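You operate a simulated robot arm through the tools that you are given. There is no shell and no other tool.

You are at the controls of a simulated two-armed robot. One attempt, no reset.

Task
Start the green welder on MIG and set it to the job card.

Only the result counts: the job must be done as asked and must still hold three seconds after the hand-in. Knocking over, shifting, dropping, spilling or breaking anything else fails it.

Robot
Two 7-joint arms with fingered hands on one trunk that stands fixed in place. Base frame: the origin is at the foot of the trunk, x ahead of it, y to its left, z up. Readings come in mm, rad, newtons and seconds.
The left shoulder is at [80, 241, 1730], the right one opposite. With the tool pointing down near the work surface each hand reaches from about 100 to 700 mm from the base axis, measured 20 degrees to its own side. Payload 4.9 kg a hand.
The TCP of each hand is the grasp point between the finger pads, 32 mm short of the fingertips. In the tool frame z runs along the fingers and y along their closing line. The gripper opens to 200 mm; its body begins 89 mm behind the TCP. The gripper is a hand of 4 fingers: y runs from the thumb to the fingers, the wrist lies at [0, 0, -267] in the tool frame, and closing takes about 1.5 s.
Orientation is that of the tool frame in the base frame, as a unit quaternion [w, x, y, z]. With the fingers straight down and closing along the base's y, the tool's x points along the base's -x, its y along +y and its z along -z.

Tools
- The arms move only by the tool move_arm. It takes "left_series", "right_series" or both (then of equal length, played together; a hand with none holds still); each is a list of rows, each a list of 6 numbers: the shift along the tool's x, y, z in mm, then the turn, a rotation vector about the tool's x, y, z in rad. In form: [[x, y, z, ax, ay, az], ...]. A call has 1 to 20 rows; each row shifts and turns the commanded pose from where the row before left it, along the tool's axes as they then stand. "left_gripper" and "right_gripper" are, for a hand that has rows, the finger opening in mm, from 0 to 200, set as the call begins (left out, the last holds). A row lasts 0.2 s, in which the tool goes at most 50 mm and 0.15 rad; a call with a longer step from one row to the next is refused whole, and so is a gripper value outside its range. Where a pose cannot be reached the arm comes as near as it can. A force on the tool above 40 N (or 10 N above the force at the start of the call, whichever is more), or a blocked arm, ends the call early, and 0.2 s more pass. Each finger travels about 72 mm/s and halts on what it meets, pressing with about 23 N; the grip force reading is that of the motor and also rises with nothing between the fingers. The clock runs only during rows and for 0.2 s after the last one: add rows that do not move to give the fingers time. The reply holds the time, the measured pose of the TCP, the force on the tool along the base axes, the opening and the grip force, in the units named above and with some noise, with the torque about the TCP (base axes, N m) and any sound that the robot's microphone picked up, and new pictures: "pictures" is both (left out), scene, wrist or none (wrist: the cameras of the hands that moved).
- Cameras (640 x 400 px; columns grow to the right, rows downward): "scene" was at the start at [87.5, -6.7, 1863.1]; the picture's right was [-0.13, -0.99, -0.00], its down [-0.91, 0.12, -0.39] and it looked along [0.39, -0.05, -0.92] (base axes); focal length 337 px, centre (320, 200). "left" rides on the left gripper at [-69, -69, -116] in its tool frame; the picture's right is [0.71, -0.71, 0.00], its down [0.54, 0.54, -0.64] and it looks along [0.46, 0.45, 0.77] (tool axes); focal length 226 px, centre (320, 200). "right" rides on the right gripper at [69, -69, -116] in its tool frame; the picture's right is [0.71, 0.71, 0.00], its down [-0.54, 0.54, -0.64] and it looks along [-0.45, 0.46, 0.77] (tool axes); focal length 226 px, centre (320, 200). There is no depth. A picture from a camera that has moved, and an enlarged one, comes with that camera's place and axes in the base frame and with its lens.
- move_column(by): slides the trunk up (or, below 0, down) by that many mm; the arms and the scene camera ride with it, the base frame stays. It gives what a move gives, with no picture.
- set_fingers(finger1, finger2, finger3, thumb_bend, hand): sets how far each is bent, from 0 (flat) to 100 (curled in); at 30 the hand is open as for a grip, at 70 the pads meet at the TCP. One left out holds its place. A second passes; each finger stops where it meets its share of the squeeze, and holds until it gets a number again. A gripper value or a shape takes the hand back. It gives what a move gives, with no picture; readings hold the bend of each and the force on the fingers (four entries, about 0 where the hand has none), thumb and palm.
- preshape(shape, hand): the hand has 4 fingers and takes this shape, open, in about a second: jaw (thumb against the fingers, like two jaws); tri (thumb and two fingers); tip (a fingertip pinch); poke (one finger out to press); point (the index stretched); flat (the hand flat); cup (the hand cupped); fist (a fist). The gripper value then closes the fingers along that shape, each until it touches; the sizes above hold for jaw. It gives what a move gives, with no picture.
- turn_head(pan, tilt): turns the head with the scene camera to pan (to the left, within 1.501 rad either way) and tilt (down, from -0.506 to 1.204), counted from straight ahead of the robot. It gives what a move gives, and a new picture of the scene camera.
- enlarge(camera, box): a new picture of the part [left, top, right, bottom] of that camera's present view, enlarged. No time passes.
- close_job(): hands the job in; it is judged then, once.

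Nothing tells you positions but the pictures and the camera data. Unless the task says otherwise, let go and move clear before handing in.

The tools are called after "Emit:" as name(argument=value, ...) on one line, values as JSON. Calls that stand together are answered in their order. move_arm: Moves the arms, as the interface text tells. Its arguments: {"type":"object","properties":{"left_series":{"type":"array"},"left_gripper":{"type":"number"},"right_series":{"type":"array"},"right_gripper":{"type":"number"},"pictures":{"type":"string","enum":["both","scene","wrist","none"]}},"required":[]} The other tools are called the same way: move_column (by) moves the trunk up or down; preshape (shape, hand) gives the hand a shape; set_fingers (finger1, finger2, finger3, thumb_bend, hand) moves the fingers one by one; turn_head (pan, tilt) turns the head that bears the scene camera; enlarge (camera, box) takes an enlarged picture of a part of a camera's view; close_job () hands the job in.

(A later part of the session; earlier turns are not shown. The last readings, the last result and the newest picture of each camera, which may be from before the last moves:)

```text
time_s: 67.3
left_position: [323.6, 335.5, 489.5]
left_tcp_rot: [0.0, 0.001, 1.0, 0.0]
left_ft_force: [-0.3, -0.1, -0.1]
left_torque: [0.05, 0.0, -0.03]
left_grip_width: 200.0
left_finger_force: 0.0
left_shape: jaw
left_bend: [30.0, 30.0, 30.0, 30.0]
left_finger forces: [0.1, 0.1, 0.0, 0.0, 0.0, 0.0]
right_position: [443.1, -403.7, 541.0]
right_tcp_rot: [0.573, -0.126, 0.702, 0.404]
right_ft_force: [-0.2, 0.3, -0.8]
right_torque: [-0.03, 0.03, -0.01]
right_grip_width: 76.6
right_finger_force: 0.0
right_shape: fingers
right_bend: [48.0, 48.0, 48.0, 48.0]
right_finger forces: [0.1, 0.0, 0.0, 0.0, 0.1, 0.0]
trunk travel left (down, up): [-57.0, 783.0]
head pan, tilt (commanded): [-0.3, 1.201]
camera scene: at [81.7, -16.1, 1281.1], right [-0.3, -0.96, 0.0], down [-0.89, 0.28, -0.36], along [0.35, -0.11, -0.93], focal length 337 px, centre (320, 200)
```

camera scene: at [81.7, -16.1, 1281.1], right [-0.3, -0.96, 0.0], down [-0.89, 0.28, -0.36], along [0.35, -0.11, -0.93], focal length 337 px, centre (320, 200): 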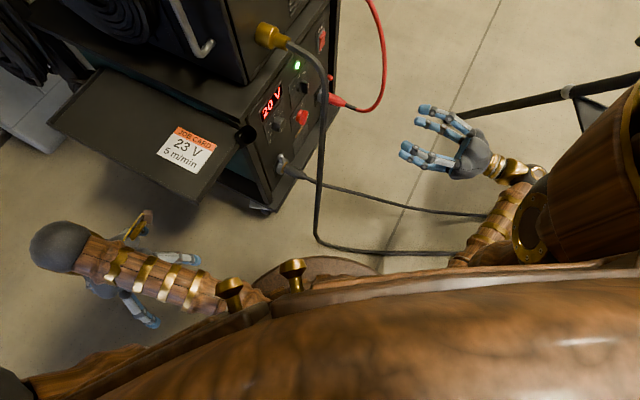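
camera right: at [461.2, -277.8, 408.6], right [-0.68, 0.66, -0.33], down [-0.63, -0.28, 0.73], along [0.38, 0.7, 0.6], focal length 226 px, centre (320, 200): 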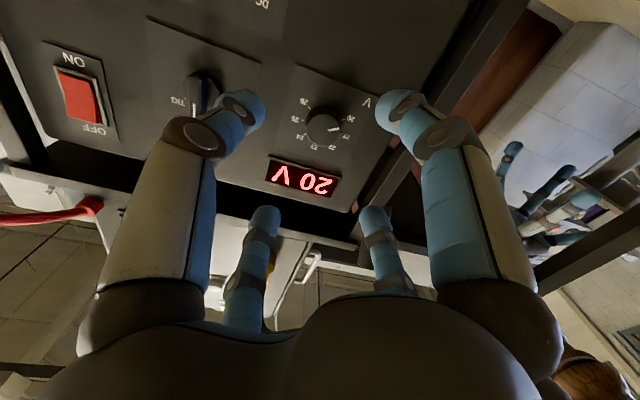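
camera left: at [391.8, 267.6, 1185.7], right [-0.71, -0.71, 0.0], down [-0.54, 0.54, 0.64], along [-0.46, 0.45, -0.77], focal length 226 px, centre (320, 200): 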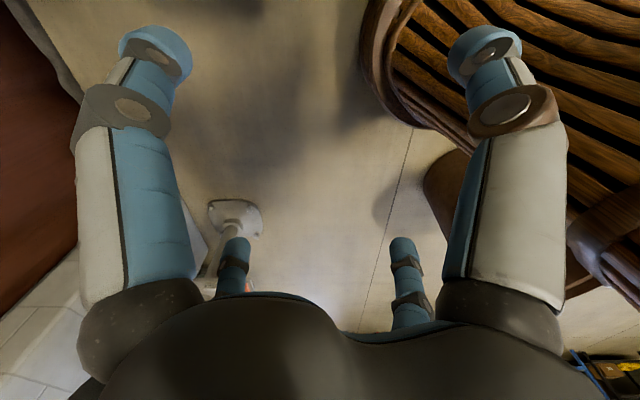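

The trunk is straight again. I'll raise it 120 mm and bring the hand down so the arm is more extended before approaching.

Emit:
move_column(by=120)

Emit:
move_arm(right_series=[[36.2, -17, 10, 0, 0, 0], [36.2, -17, 10, 0, 0, 0], [36.2, -17, 10, 0, 0, 0], [0, 0, 0, 0, 0, 0]], pictures="scene")

```text
time_s: 68.8
left_position: [325.2, 335.4, 609.5]
left_tcp_rot: [0.0, 0.0, 1.0, 0.0]
left_ft_force: [-0.7, 0.4, -0.3]
left_torque: [0.0, -0.01, -0.01]
left_grip_width: 200.2
left_finger_force: 0.1
left_shape: jaw
left_bend: [30.0, 30.0, 30.0, 30.0]
left_finger forces: [0.0, 0.0, 0.0, 0.1, 0.1, 0.1]
right_position: [442.2, -404.1, 660.5]
right_tcp_rot: [0.573, -0.124, 0.703, 0.403]
right_ft_force: [0.2, -0.6, 0.4]
right_torque: [-0.02, -0.02, 0.02]
right_grip_width: 76.6
right_finger_force: 0.2
right_shape: fingers
right_bend: [48.0, 48.0, 48.0, 48.0]
right_finger forces: [0.1, 0.1, 0.0, 0.1, 0.1, 0.1]
trunk travel left (down, up): [-177.0, 663.0]
head pan, tilt (commanded): [-0.3, 1.201]
```

```text
time_s: 69.8
left_position: [322.8, 335.6, 608.9]
left_tcp_rot: [0.0, 0.0, 1.0, 0.001]
left_ft_force: [0.2, 0.6, -0.2]
left_torque: [-0.03, -0.01, 0.01]
left_grip_width: 199.8
left_finger_force: 0.0
left_shape: jaw
left_bend: [30.0, 30.0, 30.0, 30.0]
left_finger forces: [0.1, 0.1, 0.0, 0.0, 0.0, 0.1]
right_position: [462.1, -384.0, 544.8]
right_tcp_rot: [0.571, -0.124, 0.704, 0.404]
right_ft_force: [0.5, -0.2, 0.5]
right_torque: [-0.02, 0.07, 0.04]
right_grip_width: 76.8
right_finger_force: 0.1
right_shape: fingers
right_bend: [48.0, 48.0, 48.0, 48.0]
right_finger forces: [0.1, 0.0, 0.0, 0.0, 0.0, 0.1]
trunk travel left (down, up): [-177.0, 663.0]
head pan, tilt (commanded): [-0.3, 1.201]
camera scene: at [82.8, -14.7, 1401.2], right [-0.3, -0.96, 0.0], down [-0.89, 0.28, -0.36], along [0.35, -0.11, -0.93], focal length 337 px, centre (320, 200)
```

scene: 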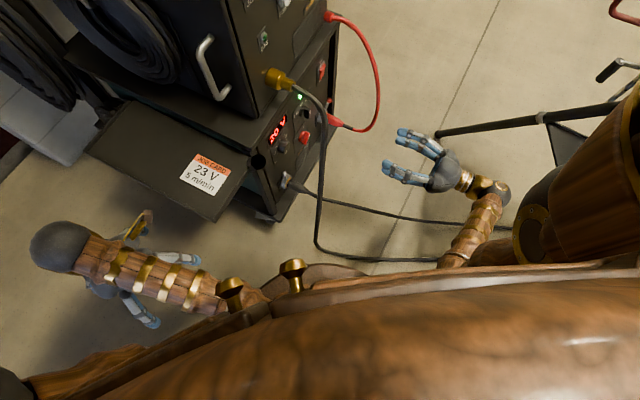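

I'll move across in front of the volts knob and forward part way, watching that the trunk stays upright.

Emit:
move_arm(right_series=[[28.6, 29.7, 0, 0, 0, 0], [28.6, 29.7, 0, 0, 0, 0], [28.6, 29.7, 0, 0, 0, 0], [0, 0, 40, 0, 0, 0], [0, 0, 40, 0, 0, 0], [0, 0, 0, 0, 0, 0]], pictures="scene")

```text
time_s: 71.2
left_position: [323.1, 335.2, 609.7]
left_tcp_rot: [0.0, 0.0, 1.0, 0.0]
left_ft_force: [-0.3, -0.3, 0.1]
left_torque: [-0.02, 0.02, -0.03]
left_grip_width: 199.8
left_finger_force: 0.1
left_shape: jaw
left_bend: [30.0, 30.0, 30.0, 30.0]
left_finger forces: [0.0, 0.0, 0.1, 0.0, 0.1, 0.0]
right_position: [488.3, -304.5, 543.4]
right_tcp_rot: [0.571, -0.125, 0.703, 0.404]
right_ft_force: [0.3, 0.0, -0.3]
right_torque: [0.01, 0.01, 0.0]
right_grip_width: 76.5
right_finger_force: 0.1
right_shape: fingers
right_bend: [48.0, 48.0, 48.0, 48.0]
right_finger forces: [0.0, 0.0, 0.0, 0.1, 0.0, 0.0]
right hand out of reach, approached as far as the arm can: row 1, 2, 3
trunk travel left (down, up): [-177.0, 663.0]
head pan, tilt (commanded): [-0.3, 1.201]
camera scene: at [82.7, -15.3, 1401.2], right [-0.3, -0.96, 0.0], down [-0.89, 0.28, -0.36], along [0.35, -0.11, -0.93], focal length 337 px, centre (320, 200)
```

scene: 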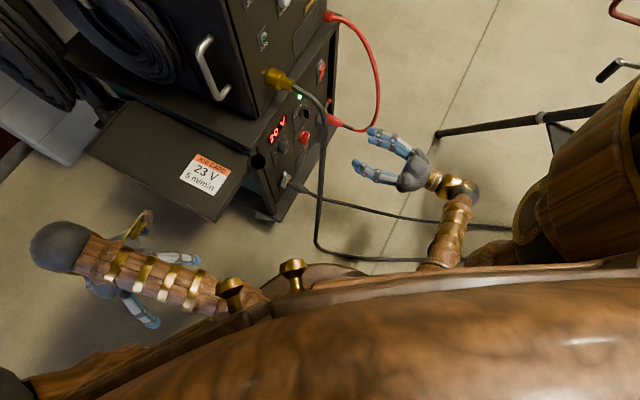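

With this much roll the arm can't go further left. I'll roll the hand back clockwise to a more natural angle and try again.

Emit:
move_arm(right_series=[[0, 0, 0, 0, 0, 0.13], [0, 0, 0, 0, 0, 0.13], [0, 0, 0, 0, 0, 0.13], [0, 0, 0, 0, 0, 0], [0, 0, 0, 0, 0, 0]], pictures="none")

Emit:
move_arm(right_series=[[32, 13, 0, 0, 0, 0], [32, 13, 0, 0, 0, 0], [20, 20, 0, 0, 0, 0], [0, 0, 0, 0, 0, 0]], pictures="scene")

```text
time_s: 72.5
left_position: [323.3, 335.9, 608.3]
left_tcp_rot: [0.0, -0.001, 1.0, 0.0]
left_ft_force: [0.1, -0.4, -0.1]
left_torque: [0.0, 0.0, 0.06]
left_grip_width: 200.1
left_finger_force: 0.0
left_shape: jaw
left_bend: [30.0, 30.0, 30.0, 30.0]
left_finger forces: [0.1, 0.0, 0.1, 0.0, 0.0, 0.1]
right_position: [486.9, -303.8, 541.8]
right_tcp_rot: [0.484, 0.012, 0.713, 0.508]
right_ft_force: [0.5, 0.3, -0.4]
right_torque: [0.0, 0.01, 0.01]
right_grip_width: 76.6
right_finger_force: 0.2
right_shape: fingers
right_bend: [48.0, 48.0, 48.0, 48.0]
right_finger forces: [0.0, 0.0, 0.1, 0.1, 0.1, 0.0]
trunk travel left (down, up): [-177.0, 663.0]
head pan, tilt (commanded): [-0.3, 1.201]
```

```text
time_s: 73.5
left_position: [325.7, 333.6, 607.7]
left_tcp_rot: [-0.003, 0.001, 1.0, 0.002]
left_ft_force: [-0.1, 0.4, 0.3]
left_torque: [-0.02, 0.02, 0.01]
left_grip_width: 199.7
left_finger_force: 0.1
left_shape: jaw
left_bend: [30.0, 30.0, 30.0, 30.0]
left_finger forces: [0.0, 0.0, 0.1, 0.0, 0.1, 0.0]
right_position: [427.9, -241.8, 517.4]
right_tcp_rot: [0.484, 0.013, 0.713, 0.507]
right_ft_force: [-0.1, 0.0, -0.3]
right_torque: [-0.01, 0.02, 0.02]
right_grip_width: 76.6
right_finger_force: 0.0
right_shape: fingers
right_bend: [48.0, 48.0, 48.0, 48.0]
right_finger forces: [0.1, 0.0, 0.0, 0.0, 0.0, 0.0]
trunk travel left (down, up): [-177.0, 663.0]
head pan, tilt (commanded): [-0.3, 1.201]
camera scene: at [89.7, -19.4, 1400.2], right [-0.3, -0.96, 0.0], down [-0.89, 0.28, -0.36], along [0.34, -0.1, -0.93], focal length 337 px, centre (320, 200)
```

scene: 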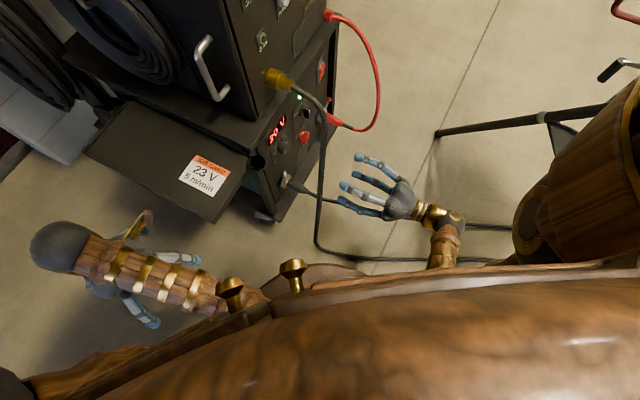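

The trunk leans slightly again, so the elbow is near the centre column. Moving forward takes the elbow away from the column, so I'll try that and watch the lean.

Emit:
move_arm(right_series=[[-5, -5, 35, 0, 0, 0], [0, 0, 40, 0, 0, 0], [0, 0, 40, 0, 0, 0], [0, 0, 0, 0, 0, 0]], pictures="both")

```text
time_s: 74.5
left_position: [323.3, 335.5, 607.6]
left_tcp_rot: [0.0, 0.0, 1.0, -0.001]
left_ft_force: [0.4, -0.3, 0.2]
left_torque: [-0.01, 0.01, 0.01]
left_grip_width: 199.7
left_finger_force: 0.1
left_shape: jaw
left_bend: [30.0, 30.0, 30.0, 30.0]
left_finger forces: [0.0, 0.0, 0.0, 0.0, 0.0, 0.0]
right_position: [508.0, -159.2, 517.3]
right_tcp_rot: [0.484, 0.013, 0.714, 0.507]
right_ft_force: [0.5, -1.0, -1.5]
right_torque: [0.0, -0.01, 0.0]
right_grip_width: 76.6
right_finger_force: 0.0
right_shape: fingers
right_bend: [48.0, 48.0, 48.0, 48.0]
right_finger forces: [0.1, 0.0, 0.0, 0.0, 0.1, 0.1]
trunk travel left (down, up): [-177.0, 663.0]
head pan, tilt (commanded): [-0.3, 1.201]
camera scene: at [82.4, -15.3, 1401.2], right [-0.3, -0.96, 0.0], down [-0.89, 0.28, -0.36], along [0.35, -0.11, -0.93], focal length 337 px, centre (320, 200)
camera right: at [423.0, -240.3, 421.2], right [-0.71, 0.7, 0.04], down [-0.42, -0.47, 0.78], along [0.57, 0.53, 0.63], focal length 226 px, centre (320, 200)
```

scene: 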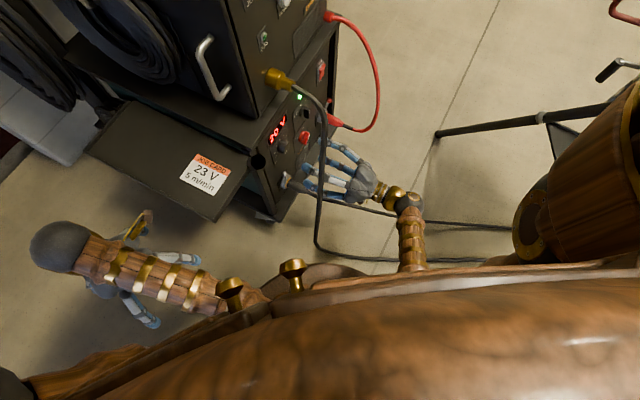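
right: 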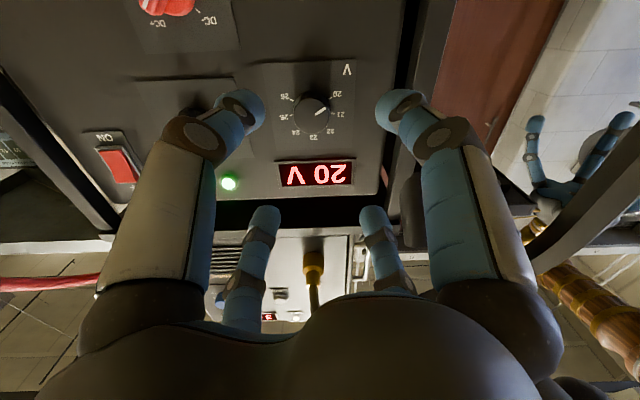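

The trunk is upright again and the hand is in front of the volts knob. I'll zoom to fine-tune alignment.

Emit:
enlarge(camera="right", box=[250, 60, 370, 200])

Emit:
enlarge(camera="scene", box=[240, 60, 400, 260])

```text
2.86 times, centred on (310, 130) of right
camera zoom: at [423.0, -240.3, 421.2], right [-0.71, 0.7, 0.04], down [-0.42, -0.47, 0.78], along [0.57, 0.53, 0.63], focal length 646 px, centre (349, 400)
```

zoom: 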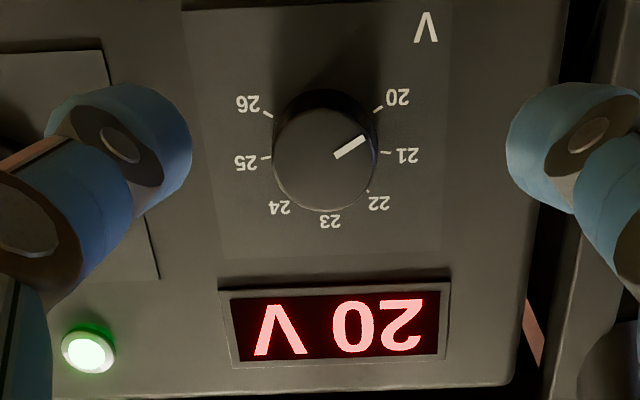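

```text
2.00 times, centred on (320, 160) of scene
camera zoom: at [82.4, -15.3, 1401.2], right [-0.3, -0.96, 0.0], down [-0.89, 0.28, -0.36], along [0.35, -0.11, -0.93], focal length 674 px, centre (320, 280)
```

zoom: 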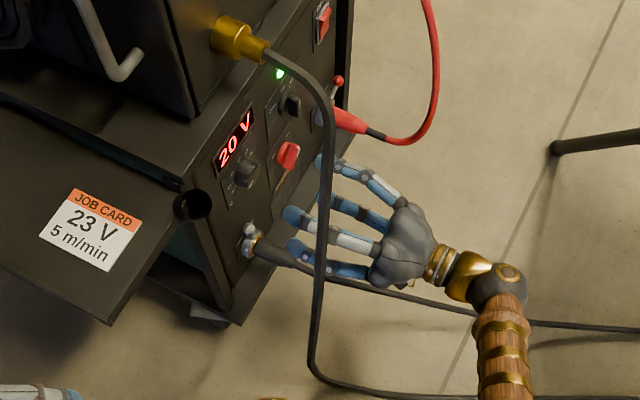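

The knob centre is at L 482 / Z 504.5 and its pointer reads about 20.3. I'll align with it and advance most of the way.

Emit:
move_arm(right_series=[[1.2, -16.3, 0, -0.0147, -0.0135, 0], [0, 0, 30, 0, 0, 0], [0, 0, 30, 0, 0, 0], [0, 0, 25, 0, 0, 0], [0, 0, 0, 0, 0, 0]], pictures="both")

Emit:
enlarge(camera="right", box=[210, 80, 430, 260])

Emit:
enlarge(camera="scene", box=[240, 60, 400, 260])

```text
time_s: 75.7
left_position: [324.0, 333.9, 608.7]
left_tcp_rot: [0.0, 0.0, 1.0, 0.0]
left_ft_force: [-0.3, 0.3, -0.3]
left_torque: [0.03, -0.02, -0.02]
left_grip_width: 199.8
left_finger_force: 0.0
left_shape: jaw
left_bend: [30.0, 30.0, 30.0, 30.0]
left_finger forces: [0.1, 0.0, 0.0, 0.1, 0.0, 0.0]
right_position: [575.5, -107.7, 504.7]
right_tcp_rot: [0.489, 0.013, 0.706, 0.512]
right_ft_force: [0.0, 0.7, -0.2]
right_torque: [-0.01, 0.0, 0.01]
right_grip_width: 76.8
right_finger_force: 0.1
right_shape: fingers
right_bend: [48.0, 48.0, 48.0, 48.0]
right_finger forces: [0.1, 0.0, 0.0, 0.0, 0.0, 0.0]
trunk travel left (down, up): [-177.0, 663.0]
head pan, tilt (commanded): [-0.3, 1.201]
camera scene: at [82.6, -15.2, 1401.2], right [-0.3, -0.96, 0.0], down [-0.89, 0.28, -0.36], along [0.35, -0.11, -0.93], focal length 337 px, centre (320, 200)
camera right: at [490.9, -187.7, 407.0], right [-0.71, 0.7, 0.04], down [-0.43, -0.48, 0.76], along [0.56, 0.53, 0.64], focal length 226 px, centre (320, 200)
```

scene: 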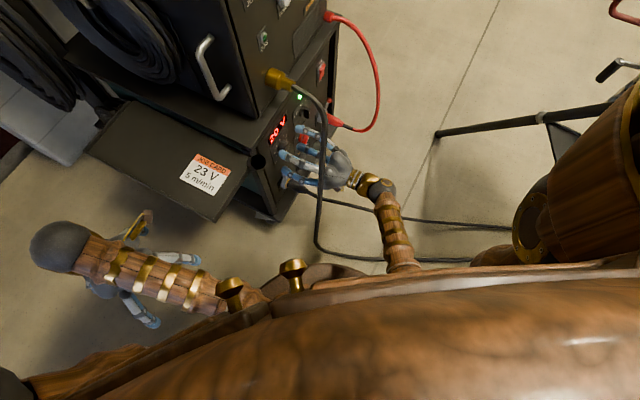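
right: 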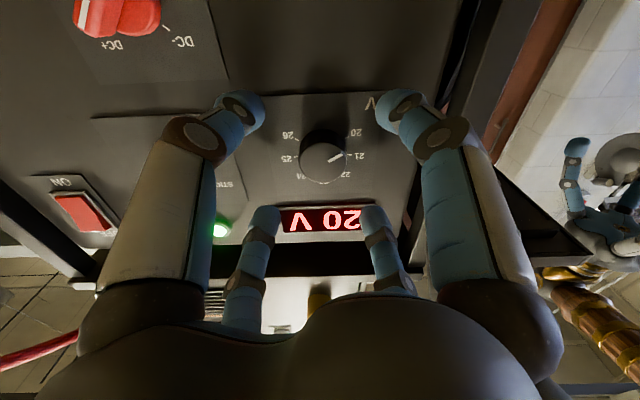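

```text
2.22 times, centred on (320, 170) of right
camera zoom: at [490.9, -187.7, 407.0], right [-0.71, 0.7, 0.04], down [-0.43, -0.48, 0.76], along [0.56, 0.53, 0.64], focal length 502 px, centre (320, 267)
```

zoom: 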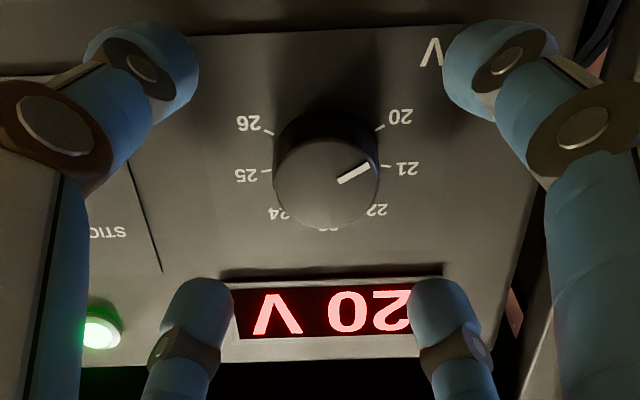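

```text
2.00 times, centred on (320, 160) of scene
camera zoom: at [82.6, -15.2, 1401.2], right [-0.3, -0.96, 0.0], down [-0.89, 0.28, -0.36], along [0.35, -0.11, -0.93], focal length 674 px, centre (320, 280)
```

zoom: 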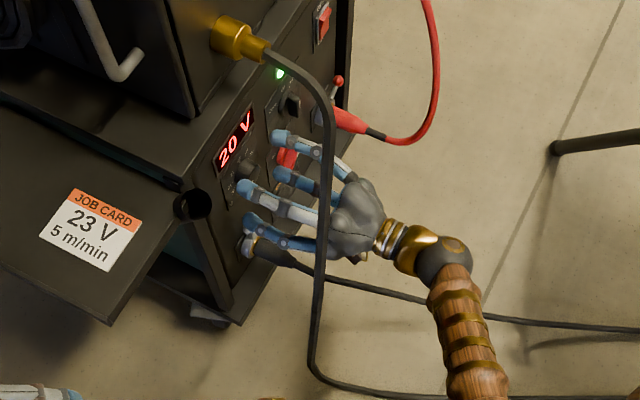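

The knob is centred between the four digits. I'll advance another 20 mm and close all four digits on it.

Emit:
move_arm(right_series=[[0, 0, 10, 0, 0, 0], [0, 0, 9, 0, 0, 0], [0, 0, 0, 0, 0, 0]], pictures="none")

Emit:
set_fingers(hand="right", finger1=70, finger2=70, finger3=70, thumb_bend=70)

Emit:
enlarge(camera="right", box=[210, 80, 430, 260])

Emit:
enlarge(camera="scene", box=[240, 60, 400, 260])

```text
time_s: 76.5
left_position: [323.2, 335.9, 608.8]
left_tcp_rot: [0.001, 0.0, 1.0, 0.0]
left_ft_force: [0.5, -0.5, -0.5]
left_torque: [0.03, 0.03, 0.01]
left_grip_width: 200.1
left_finger_force: 0.1
left_shape: jaw
left_bend: [30.0, 30.0, 30.0, 30.0]
left_finger forces: [0.0, 0.0, 0.0, 0.1, 0.0, 0.0]
right_position: [587.5, -94.0, 504.1]
right_tcp_rot: [0.488, 0.012, 0.707, 0.512]
right_ft_force: [0.2, 0.5, -0.2]
right_torque: [0.0, -0.01, 0.0]
right_grip_width: 76.6
right_finger_force: 0.0
right_shape: fingers
right_bend: [48.0, 48.0, 48.0, 48.0]
right_finger forces: [0.0, 0.0, 0.0, 0.1, 0.0, 0.0]
trunk travel left (down, up): [-177.0, 663.0]
head pan, tilt (commanded): [-0.3, 1.201]
```

```text
time_s: 77.5
left_position: [324.4, 336.3, 608.5]
left_tcp_rot: [0.0, 0.0, 1.0, 0.0]
left_ft_force: [-0.2, 0.0, 0.6]
left_torque: [-0.03, 0.0, -0.02]
left_grip_width: 200.0
left_finger_force: 0.1
left_shape: jaw
left_bend: [30.0, 30.0, 30.0, 30.0]
left_finger forces: [0.1, 0.0, 0.0, 0.0, 0.0, 0.0]
right_position: [588.4, -94.6, 503.2]
right_tcp_rot: [0.488, 0.013, 0.707, 0.512]
right_ft_force: [0.3, -2.1, -4.0]
right_torque: [-0.05, 0.08, -0.02]
right_grip_width: 22.2
right_finger_force: 16.2
right_shape: fingers
right_bend: [63.0, 63.0, 64.0, 65.0]
right_finger forces: [6.8, 7.4, 6.5, 0.0, 12.1, 0.0]
trunk travel left (down, up): [-177.0, 663.0]
head pan, tilt (commanded): [-0.3, 1.201]
```

```text
2.22 times, centred on (320, 170) of right
camera zoom: at [504.4, -174.5, 406.5], right [-0.71, 0.7, 0.04], down [-0.43, -0.48, 0.76], along [0.56, 0.53, 0.64], focal length 502 px, centre (320, 267)
```

zoom: 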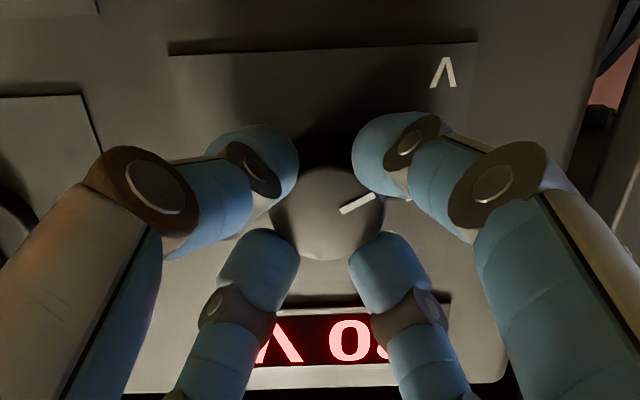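

```text
2.00 times, centred on (320, 160) of scene
camera zoom: at [83.1, -15.3, 1401.1], right [-0.3, -0.96, 0.0], down [-0.89, 0.28, -0.36], along [0.35, -0.11, -0.93], focal length 674 px, centre (320, 280)
```

zoom: 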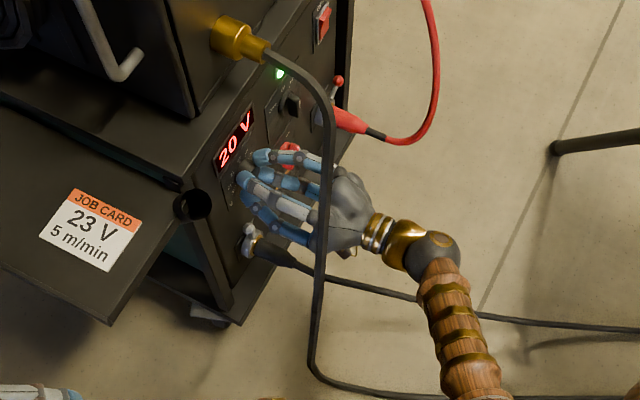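

All four digits grip the knob evenly. I'll turn it clockwise by about 45°.

Emit:
move_arm(right_series=[[0, 0, 0, 0, 0, 0.13], [0, 0, 0, 0, 0, 0.13], [0, 0, 0, 0, 0, 0.13], [0, 0, 0, 0, 0, 0.13], [0, 0, 0, 0, 0, 0.13], [0, 0, 0, 0, 0, 0.13], [0, 0, 0, 0, 0, 0]], pictures="both")

Emit:
enlarge(camera="scene", box=[240, 60, 400, 260])

```text
time_s: 79.0
left_position: [323.0, 335.3, 607.9]
left_tcp_rot: [0.001, 0.0, 1.0, 0.0]
left_ft_force: [-0.6, 0.3, 0.2]
left_torque: [-0.02, -0.03, 0.0]
left_grip_width: 199.7
left_finger_force: 0.0
left_shape: jaw
left_bend: [30.0, 30.0, 30.0, 30.0]
left_finger forces: [0.0, 0.0, 0.1, 0.0, 0.0, 0.1]
right_position: [587.4, -93.8, 502.2]
right_tcp_rot: [0.255, 0.281, 0.649, 0.659]
right_ft_force: [-3.0, -1.4, -9.0]
right_torque: [-0.22, 0.18, 0.05]
right_grip_width: 22.1
right_finger_force: 17.4
right_shape: fingers
right_bend: [63.0, 63.0, 64.0, 65.0]
right_finger forces: [7.2, 6.2, 6.4, 0.0, 14.9, 0.0]
trunk travel left (down, up): [-177.0, 663.0]
head pan, tilt (commanded): [-0.3, 1.201]
camera scene: at [83.3, -15.2, 1401.1], right [-0.3, -0.96, 0.0], down [-0.89, 0.28, -0.36], along [0.35, -0.11, -0.93], focal length 337 px, centre (320, 200)
camera right: at [455.6, -126.4, 437.0], right [-0.48, 0.48, 0.73], down [-0.05, -0.85, 0.52], along [0.87, 0.21, 0.44], focal length 226 px, centre (320, 200)
```

scene: 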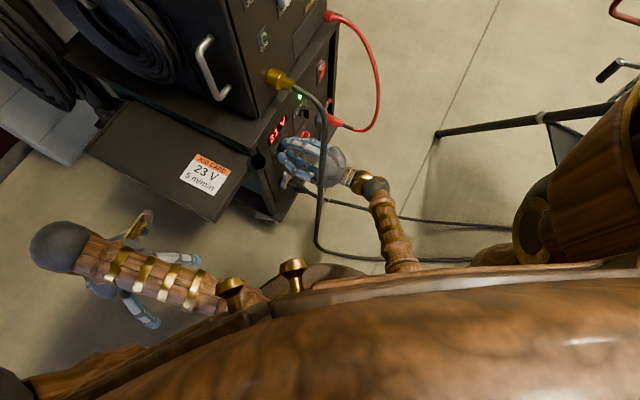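
right: 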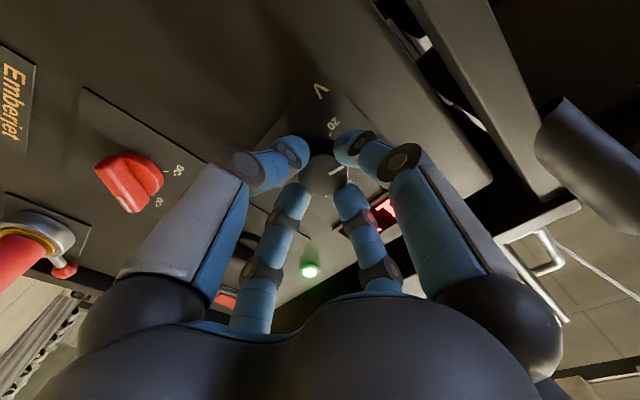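

```text
2.00 times, centred on (320, 160) of scene
camera zoom: at [83.3, -15.2, 1401.1], right [-0.3, -0.96, 0.0], down [-0.89, 0.28, -0.36], along [0.35, -0.11, -0.93], focal length 674 px, centre (320, 280)
```

zoom: 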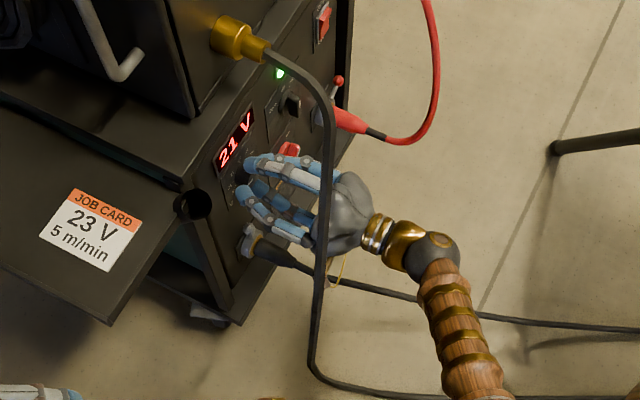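

The display reads 21 V, so the grip works. I'll open, wind back, re-grip and turn again.

Emit:
set_fingers(hand="right", finger1=48, finger2=48, finger3=48, thumb_bend=48)

Emit:
move_arm(right_series=[[0, 0, 0, 0, 0, -0.13], [0, 0, 0, 0, 0, -0.13], [0, 0, 0, 0, 0, -0.13], [0, 0, 0, 0, 0, -0.13], [0, 0, 0, 0, 0, -0.13], [0, 0, 0, 0, 0, -0.13], [0, 0, 0, 0, 0, 0]], pictures="wrist")

Emit:
enlarge(camera="right", box=[210, 80, 430, 260])

```text
time_s: 80.0
left_position: [323.8, 336.7, 607.8]
left_tcp_rot: [0.0, 0.0, 1.0, 0.0]
left_ft_force: [-0.7, -0.5, -0.3]
left_torque: [0.01, 0.0, -0.03]
left_grip_width: 199.9
left_finger_force: 0.2
left_shape: jaw
left_bend: [30.0, 30.0, 30.0, 30.0]
left_finger forces: [0.0, 0.1, 0.2, 0.0, 0.1, 0.0]
right_position: [587.5, -93.3, 504.2]
right_tcp_rot: [0.257, 0.28, 0.649, 0.659]
right_ft_force: [0.5, 0.3, 0.0]
right_torque: [0.01, 0.01, -0.01]
right_grip_width: 76.0
right_finger_force: 0.0
right_shape: fingers
right_bend: [48.0, 48.0, 48.0, 48.0]
right_finger forces: [0.0, 0.0, 0.0, 0.1, 0.0, 0.0]
trunk travel left (down, up): [-177.0, 663.0]
head pan, tilt (commanded): [-0.3, 1.201]
```

```text
time_s: 81.7
left_position: [322.4, 336.5, 609.2]
left_tcp_rot: [0.0, 0.0, 1.0, 0.0]
left_ft_force: [0.1, 0.1, 1.0]
left_torque: [0.01, 0.03, -0.01]
left_grip_width: 199.9
left_finger_force: 0.0
left_shape: jaw
left_bend: [30.0, 30.0, 30.0, 30.0]
left_finger forces: [0.0, 0.1, 0.1, 0.1, 0.0, 0.0]
right_position: [589.3, -93.7, 502.9]
right_tcp_rot: [0.488, 0.012, 0.706, 0.513]
right_ft_force: [-0.2, 0.0, 0.5]
right_torque: [-0.01, 0.02, -0.02]
right_grip_width: 76.0
right_finger_force: 0.0
right_shape: fingers
right_bend: [48.0, 48.0, 48.0, 48.0]
right_finger forces: [0.1, 0.1, 0.0, 0.1, 0.0, 0.0]
trunk travel left (down, up): [-177.0, 663.0]
head pan, tilt (commanded): [-0.3, 1.201]
camera right: at [504.5, -173.9, 406.1], right [-0.71, 0.7, 0.04], down [-0.43, -0.48, 0.76], along [0.56, 0.53, 0.64], focal length 226 px, centre (320, 200)
```

right: 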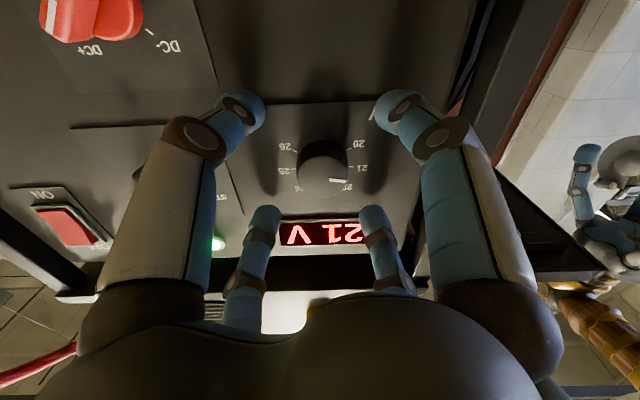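

```text
2.22 times, centred on (320, 170) of right
camera zoom: at [504.5, -173.9, 406.1], right [-0.71, 0.7, 0.04], down [-0.43, -0.48, 0.76], along [0.56, 0.53, 0.64], focal length 502 px, centre (320, 267)
```

zoom: 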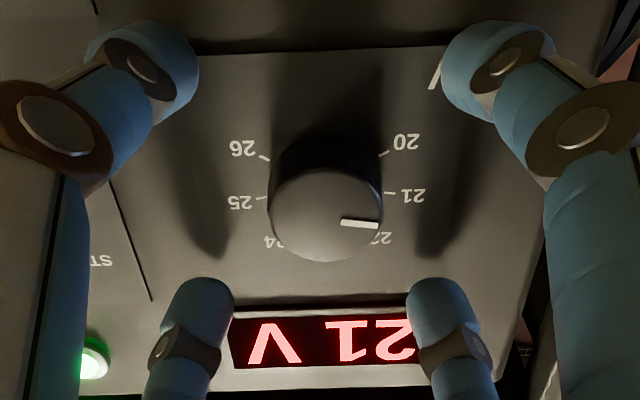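

Second stroke: re-grip and turn another ~45°.

Emit:
set_fingers(hand="right", finger1=70, finger2=70, finger3=70, thumb_bend=70)

Emit:
move_arm(right_series=[[0, 0, 0, 0, 0, 0.13], [0, 0, 0, 0, 0, 0.13], [0, 0, 0, 0, 0, 0.13], [0, 0, 0, 0, 0, 0.13], [0, 0, 0, 0, 0, 0.13], [0, 0, 0, 0, 0, 0.13], [0, 0, 0, 0, 0, 0]], pictures="wrist")

Emit:
enlarge(camera="scene", box=[240, 60, 400, 260])

Emit:
enlarge(camera="right", box=[250, 80, 390, 220])

```text
time_s: 82.7
left_position: [323.2, 335.4, 609.4]
left_tcp_rot: [0.0, 0.0, 1.0, 0.0]
left_ft_force: [-0.7, 0.2, -0.3]
left_torque: [0.0, 0.01, 0.0]
left_grip_width: 199.8
left_finger_force: 0.0
left_shape: jaw
left_bend: [30.0, 30.0, 30.0, 30.0]
left_finger forces: [0.1, 0.0, 0.0, 0.1, 0.0, 0.1]
right_position: [589.1, -94.5, 503.6]
right_tcp_rot: [0.488, 0.013, 0.707, 0.512]
right_ft_force: [-1.3, -4.2, -3.0]
right_torque: [-0.07, 0.07, -0.02]
right_grip_width: 21.4
right_finger_force: 16.5
right_shape: fingers
right_bend: [63.0, 63.0, 64.0, 66.0]
right_finger forces: [6.8, 7.6, 6.5, 0.0, 11.9, 0.1]
trunk travel left (down, up): [-177.0, 663.0]
head pan, tilt (commanded): [-0.3, 1.201]
```

```text
time_s: 84.2
left_position: [323.4, 335.4, 608.1]
left_tcp_rot: [0.0, 0.0, 1.0, -0.001]
left_ft_force: [0.1, -0.6, 0.5]
left_torque: [0.0, -0.02, -0.01]
left_grip_width: 200.0
left_finger_force: 0.1
left_shape: jaw
left_bend: [30.0, 30.0, 30.0, 30.0]
left_finger forces: [0.1, 0.0, 0.0, 0.0, 0.0, 0.1]
right_position: [587.2, -94.4, 502.8]
right_tcp_rot: [0.256, 0.281, 0.649, 0.659]
right_ft_force: [-5.8, 2.8, -8.1]
right_torque: [-0.2, 0.13, 0.21]
right_grip_width: 21.2
right_finger_force: 17.2
right_shape: fingers
right_bend: [63.0, 63.0, 64.0, 65.0]
right_finger forces: [8.7, 6.2, 5.8, 0.0, 13.9, 0.0]
trunk travel left (down, up): [-177.0, 663.0]
head pan, tilt (commanded): [-0.3, 1.201]
camera right: at [455.7, -126.4, 436.6], right [-0.48, 0.48, 0.73], down [-0.05, -0.85, 0.52], along [0.87, 0.21, 0.44], focal length 226 px, centre (320, 200)
```

right: 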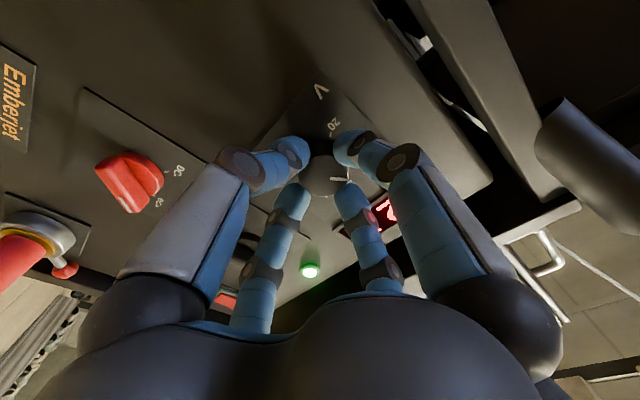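

```text
2.00 times, centred on (320, 160) of scene
camera zoom: at [83.1, -14.9, 1401.1], right [-0.3, -0.96, 0.0], down [-0.89, 0.28, -0.36], along [0.35, -0.11, -0.93], focal length 674 px, centre (320, 280)
```

zoom: 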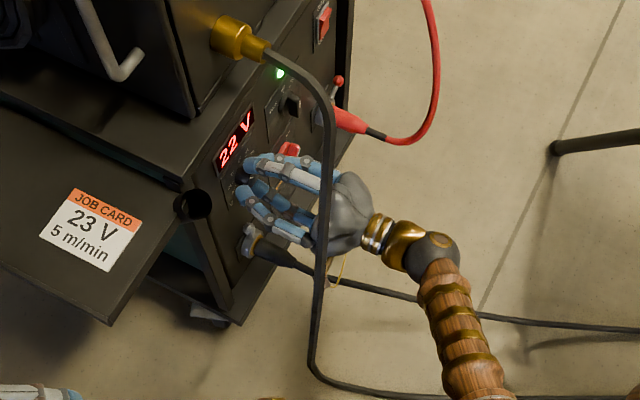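

```text
2.86 times, centred on (320, 150) of right
camera zoom: at [455.7, -126.4, 436.6], right [-0.48, 0.48, 0.73], down [-0.05, -0.85, 0.52], along [0.87, 0.21, 0.44], focal length 646 px, centre (320, 343)
```

zoom: 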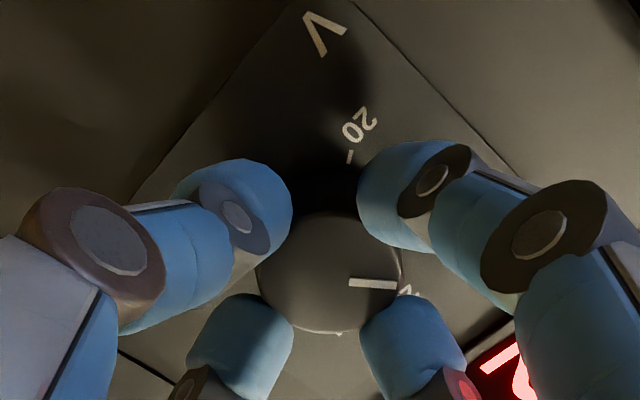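

Now 22 V. I'll release, wind back and check the pointer before the final small stroke.

Emit:
set_fingers(hand="right", finger1=48, finger2=48, finger3=48, thumb_bend=48)

Emit:
move_arm(right_series=[[0, 0, 0, 0, 0, -0.13], [0, 0, 0, 0, 0, -0.13], [0, 0, 0, 0, 0, -0.13], [0, 0, 0, 0, 0, -0.13], [0, 0, 0, 0, 0, -0.13], [0, 0, 0, 0, 0, -0.13], [0, 0, 0, 0, 0, 0]], pictures="none")

Emit:
enlarge(camera="right", box=[250, 100, 390, 230])

```text
time_s: 85.2
left_position: [322.3, 335.6, 609.2]
left_tcp_rot: [0.0, 0.0, 1.0, -0.001]
left_ft_force: [0.9, -0.1, 0.3]
left_torque: [0.02, -0.01, 0.03]
left_grip_width: 199.8
left_finger_force: 0.1
left_shape: jaw
left_bend: [30.0, 30.0, 30.0, 30.0]
left_finger forces: [0.0, 0.0, 0.1, 0.0, 0.0, 0.0]
right_position: [588.3, -94.2, 503.3]
right_tcp_rot: [0.257, 0.28, 0.649, 0.659]
right_ft_force: [0.3, 0.3, -0.9]
right_torque: [-0.01, -0.03, 0.0]
right_grip_width: 76.1
right_finger_force: 0.2
right_shape: fingers
right_bend: [48.0, 48.0, 48.0, 48.0]
right_finger forces: [0.0, 0.0, 0.0, 0.0, 0.1, 0.0]
trunk travel left (down, up): [-177.0, 663.0]
head pan, tilt (commanded): [-0.3, 1.201]
```

```text
time_s: 86.8
left_position: [322.8, 335.1, 607.8]
left_tcp_rot: [0.0, 0.0, 1.0, 0.0]
left_ft_force: [0.5, 0.3, 0.8]
left_torque: [-0.05, 0.03, -0.01]
left_grip_width: 199.8
left_finger_force: 0.1
left_shape: jaw
left_bend: [30.0, 30.0, 30.0, 30.0]
left_finger forces: [0.1, 0.0, 0.1, 0.0, 0.0, 0.1]
right_position: [588.8, -94.4, 503.7]
right_tcp_rot: [0.488, 0.013, 0.707, 0.512]
right_ft_force: [0.1, -0.2, -0.6]
right_torque: [0.0, -0.02, -0.01]
right_grip_width: 76.0
right_finger_force: 0.1
right_shape: fingers
right_bend: [48.0, 48.0, 48.0, 48.0]
right_finger forces: [0.0, 0.1, 0.0, 0.0, 0.0, 0.0]
trunk travel left (down, up): [-177.0, 663.0]
head pan, tilt (commanded): [-0.3, 1.201]
```

```text
3.08 times, centred on (320, 165) of right
camera zoom: at [504.3, -174.2, 406.2], right [-0.71, 0.7, 0.04], down [-0.43, -0.48, 0.76], along [0.56, 0.53, 0.64], focal length 696 px, centre (320, 308)
```

zoom: 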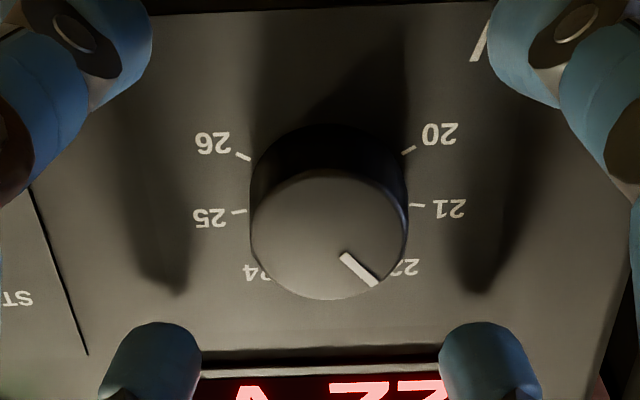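

The pointer is right at 22.0; one more volt is 40°. Strokes lose about 9° to finger flex, so I'll grip and turn about 49°.

Emit:
set_fingers(hand="right", finger1=70, finger2=70, finger3=70, thumb_bend=70)

Emit:
move_arm(right_series=[[0, 0, 0, 0, 0, 0.14], [0, 0, 0, 0, 0, 0.14], [0, 0, 0, 0, 0, 0.14], [0, 0, 0, 0, 0, 0.14], [0, 0, 0, 0, 0, 0.14], [0, 0, 0, 0, 0, 0.14], [0, 0, 0, 0, 0, 0]], pictures="none")

Emit:
enlarge(camera="scene", box=[240, 60, 400, 260])

Emit:
enlarge(camera="right", box=[250, 80, 390, 220])

```text
time_s: 87.8
left_position: [323.8, 334.8, 608.4]
left_tcp_rot: [0.0, 0.0, 1.0, -0.001]
left_ft_force: [0.2, -0.7, -0.5]
left_torque: [0.0, 0.0, 0.0]
left_grip_width: 200.0
left_finger_force: 0.1
left_shape: jaw
left_bend: [30.0, 30.0, 30.0, 30.0]
left_finger forces: [0.1, 0.0, 0.0, 0.0, 0.0, 0.0]
right_position: [587.9, -95.7, 504.4]
right_tcp_rot: [0.488, 0.013, 0.706, 0.512]
right_ft_force: [0.2, -2.4, -3.5]
right_torque: [-0.04, 0.04, -0.05]
right_grip_width: 21.5
right_finger_force: 15.7
right_shape: fingers
right_bend: [63.0, 62.0, 64.0, 65.0]
right_finger forces: [6.6, 7.6, 6.2, 0.0, 11.7, 0.1]
trunk travel left (down, up): [-177.0, 663.0]
head pan, tilt (commanded): [-0.3, 1.201]
```

```text
time_s: 89.5
left_position: [322.3, 336.7, 607.5]
left_tcp_rot: [0.0, 0.0, 1.0, 0.0]
left_ft_force: [-0.3, 0.0, -0.1]
left_torque: [-0.02, 0.03, 0.0]
left_grip_width: 199.9
left_finger_force: 0.1
left_shape: jaw
left_bend: [30.0, 30.0, 30.0, 30.0]
left_finger forces: [0.1, 0.0, 0.0, 0.1, 0.0, 0.0]
right_position: [587.7, -93.6, 502.9]
right_tcp_rot: [0.236, 0.301, 0.64, 0.667]
right_ft_force: [-7.3, 1.1, -8.9]
right_torque: [-0.23, 0.18, 0.22]
right_grip_width: 21.5
right_finger_force: 17.6
right_shape: fingers
right_bend: [63.0, 63.0, 64.0, 65.0]
right_finger forces: [8.7, 6.3, 5.7, 0.1, 14.5, 0.0]
trunk travel left (down, up): [-177.0, 663.0]
head pan, tilt (commanded): [-0.3, 1.201]
```

```text
2.00 times, centred on (320, 160) of scene
camera zoom: at [83.1, -15.0, 1401.1], right [-0.3, -0.96, 0.0], down [-0.89, 0.28, -0.36], along [0.35, -0.11, -0.93], focal length 674 px, centre (320, 280)
```

zoom: 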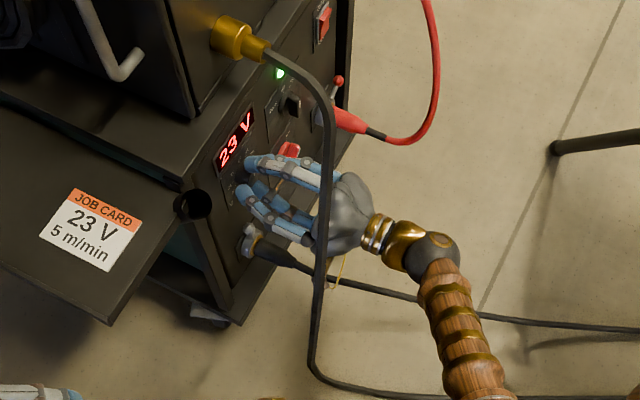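

```text
2.86 times, centred on (320, 150) of right
camera zoom: at [452.9, -123.8, 440.9], right [-0.45, 0.45, 0.77], down [-0.03, -0.87, 0.49], along [0.89, 0.2, 0.41], focal length 646 px, centre (320, 343)
```

zoom: 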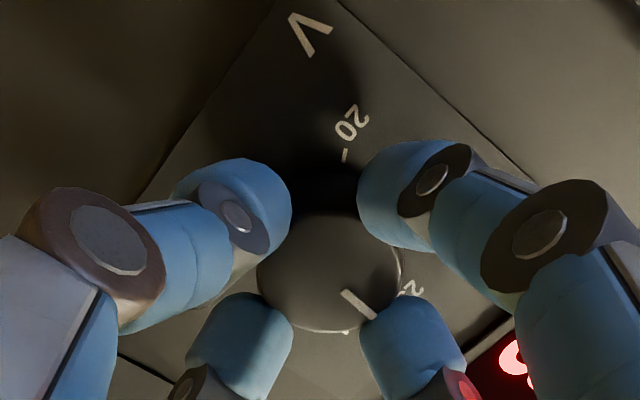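

The display now shows 23 V. I'll release the knob and check the pointer with the hand open.

Emit:
set_fingers(hand="right", finger1=46, finger2=46, finger3=46, thumb_bend=46)

Emit:
move_arm(right_series=[[0, 0, -10, 0, 0, 0], [0, 0, -10, 0, 0, -0.14], [0, 0, -10, 0, 0, -0.14], [0, 0, -10, 0, 0, -0.14], [0, 0, -20, 0, 0, -0.14], [0, 0, -20, 0, 0, -0.14], [0, 0, -20, 0, 0, -0.14], [0, 0, 0, 0, 0, 0]], pictures="wrist")

Emit:
enlarge(camera="right", box=[250, 60, 390, 200])

Emit:
enlarge(camera="scene", box=[240, 60, 400, 260])

```text
time_s: 90.5
left_position: [323.0, 333.9, 609.5]
left_tcp_rot: [0.001, 0.0, 1.0, 0.0]
left_ft_force: [1.3, -0.4, 0.5]
left_torque: [0.0, 0.03, -0.01]
left_grip_width: 199.8
left_finger_force: 0.1
left_shape: jaw
left_bend: [30.0, 30.0, 30.0, 30.0]
left_finger forces: [0.1, 0.0, 0.1, 0.0, 0.0, 0.1]
right_position: [587.0, -94.3, 504.2]
right_tcp_rot: [0.237, 0.299, 0.64, 0.667]
right_ft_force: [-0.6, -0.1, 0.4]
right_torque: [-0.04, 0.02, -0.02]
right_grip_width: 83.2
right_finger_force: 0.3
right_shape: fingers
right_bend: [46.0, 46.0, 46.0, 46.0]
right_finger forces: [0.1, 0.1, 0.0, 0.0, 0.0, 0.1]
trunk travel left (down, up): [-177.0, 663.0]
head pan, tilt (commanded): [-0.3, 1.201]
```

```text
time_s: 92.2
left_position: [322.4, 335.1, 608.4]
left_tcp_rot: [0.0, -0.001, 1.0, -0.001]
left_ft_force: [-0.4, -0.1, -0.7]
left_torque: [-0.04, -0.01, 0.02]
left_grip_width: 199.9
left_finger_force: 0.1
left_shape: jaw
left_bend: [30.0, 30.0, 30.0, 30.0]
left_finger forces: [0.1, 0.0, 0.1, 0.0, 0.0, 0.1]
right_position: [517.3, -164.6, 503.2]
right_tcp_rot: [0.489, 0.012, 0.707, 0.512]
right_ft_force: [0.9, -0.3, -0.1]
right_torque: [-0.03, 0.01, 0.01]
right_grip_width: 83.2
right_finger_force: 0.1
right_shape: fingers
right_bend: [46.0, 46.0, 46.0, 46.0]
right_finger forces: [0.0, 0.0, 0.0, 0.0, 0.1, 0.1]
trunk travel left (down, up): [-177.0, 663.0]
head pan, tilt (commanded): [-0.3, 1.201]
camera right: at [434.4, -245.5, 405.6], right [-0.71, 0.7, 0.04], down [-0.43, -0.48, 0.76], along [0.56, 0.53, 0.64], focal length 226 px, centre (320, 200)
```

right: 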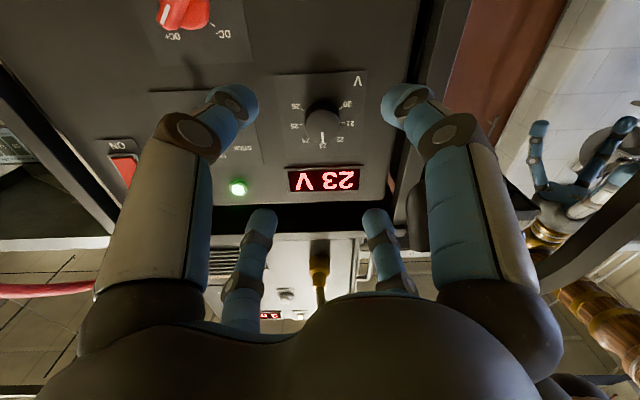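

```text
2.86 times, centred on (320, 130) of right
camera zoom: at [434.4, -245.5, 405.6], right [-0.71, 0.7, 0.04], down [-0.43, -0.48, 0.76], along [0.56, 0.53, 0.64], focal length 646 px, centre (320, 400)
```

zoom: 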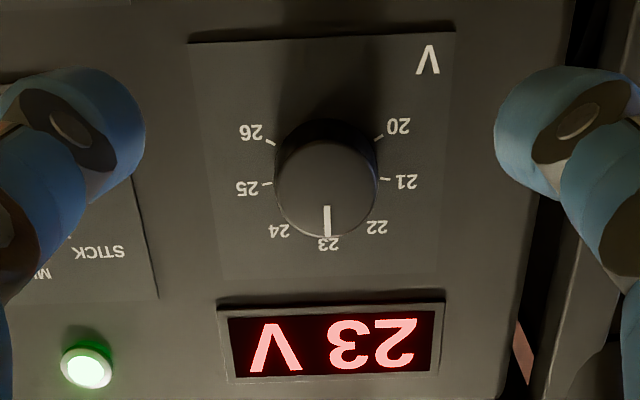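

```text
2.00 times, centred on (320, 160) of scene
camera zoom: at [82.9, -15.0, 1401.1], right [-0.3, -0.96, 0.0], down [-0.89, 0.28, -0.36], along [0.35, -0.11, -0.93], focal length 674 px, centre (320, 280)
```

zoom: 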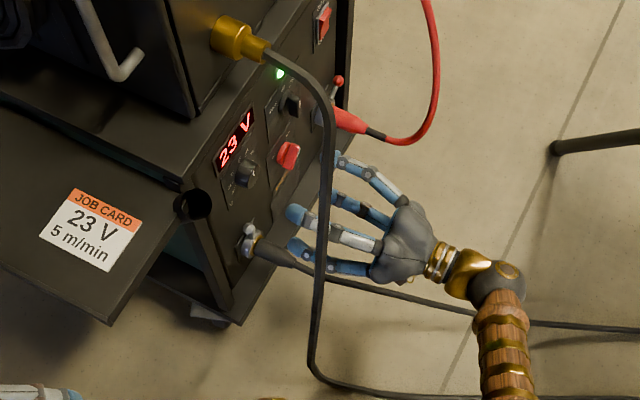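

The volts pointer sits exactly on 23. Now the feed knob on the feeder (about L 704, Z 916): I'll move right and back out, then raise the trunk 250 mm.

Emit:
move_arm(right_series=[[-32, -29.3, -10, 0, 0, 0], [-32, -29.3, -10, 0, 0, 0], [-32, -29.3, -10, 0, 0, 0], [0, 0, -35, 0, 0, 0], [0, 0, -35, 0, 0, 0], [0, 0, -35, 0, 0, 0], [0, 0, 0, 0, 0, 0]], pictures="scene")

```text
time_s: 93.8
left_position: [323.0, 334.8, 608.3]
left_tcp_rot: [0.0, 0.001, 1.0, -0.001]
left_ft_force: [-0.7, -0.1, -0.6]
left_torque: [0.02, -0.03, 0.01]
left_grip_width: 199.7
left_finger_force: 0.0
left_shape: jaw
left_bend: [30.0, 30.0, 30.0, 30.0]
left_finger forces: [0.1, 0.0, 0.1, 0.1, 0.0, 0.0]
right_position: [515.3, -352.9, 505.1]
right_tcp_rot: [0.488, 0.012, 0.706, 0.513]
right_ft_force: [0.1, 0.0, 0.2]
right_torque: [0.04, 0.05, 0.03]
right_grip_width: 83.7
right_finger_force: 0.1
right_shape: fingers
right_bend: [46.0, 46.0, 46.0, 46.0]
right_finger forces: [0.0, 0.0, 0.0, 0.0, 0.0, 0.1]
trunk travel left (down, up): [-177.0, 663.0]
head pan, tilt (commanded): [-0.3, 1.201]
camera scene: at [83.0, -14.9, 1401.1], right [-0.3, -0.96, 0.0], down [-0.89, 0.28, -0.36], along [0.35, -0.11, -0.93], focal length 337 px, centre (320, 200)
```

scene: 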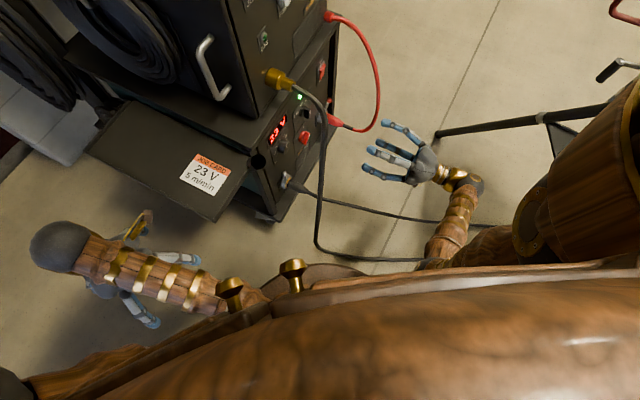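

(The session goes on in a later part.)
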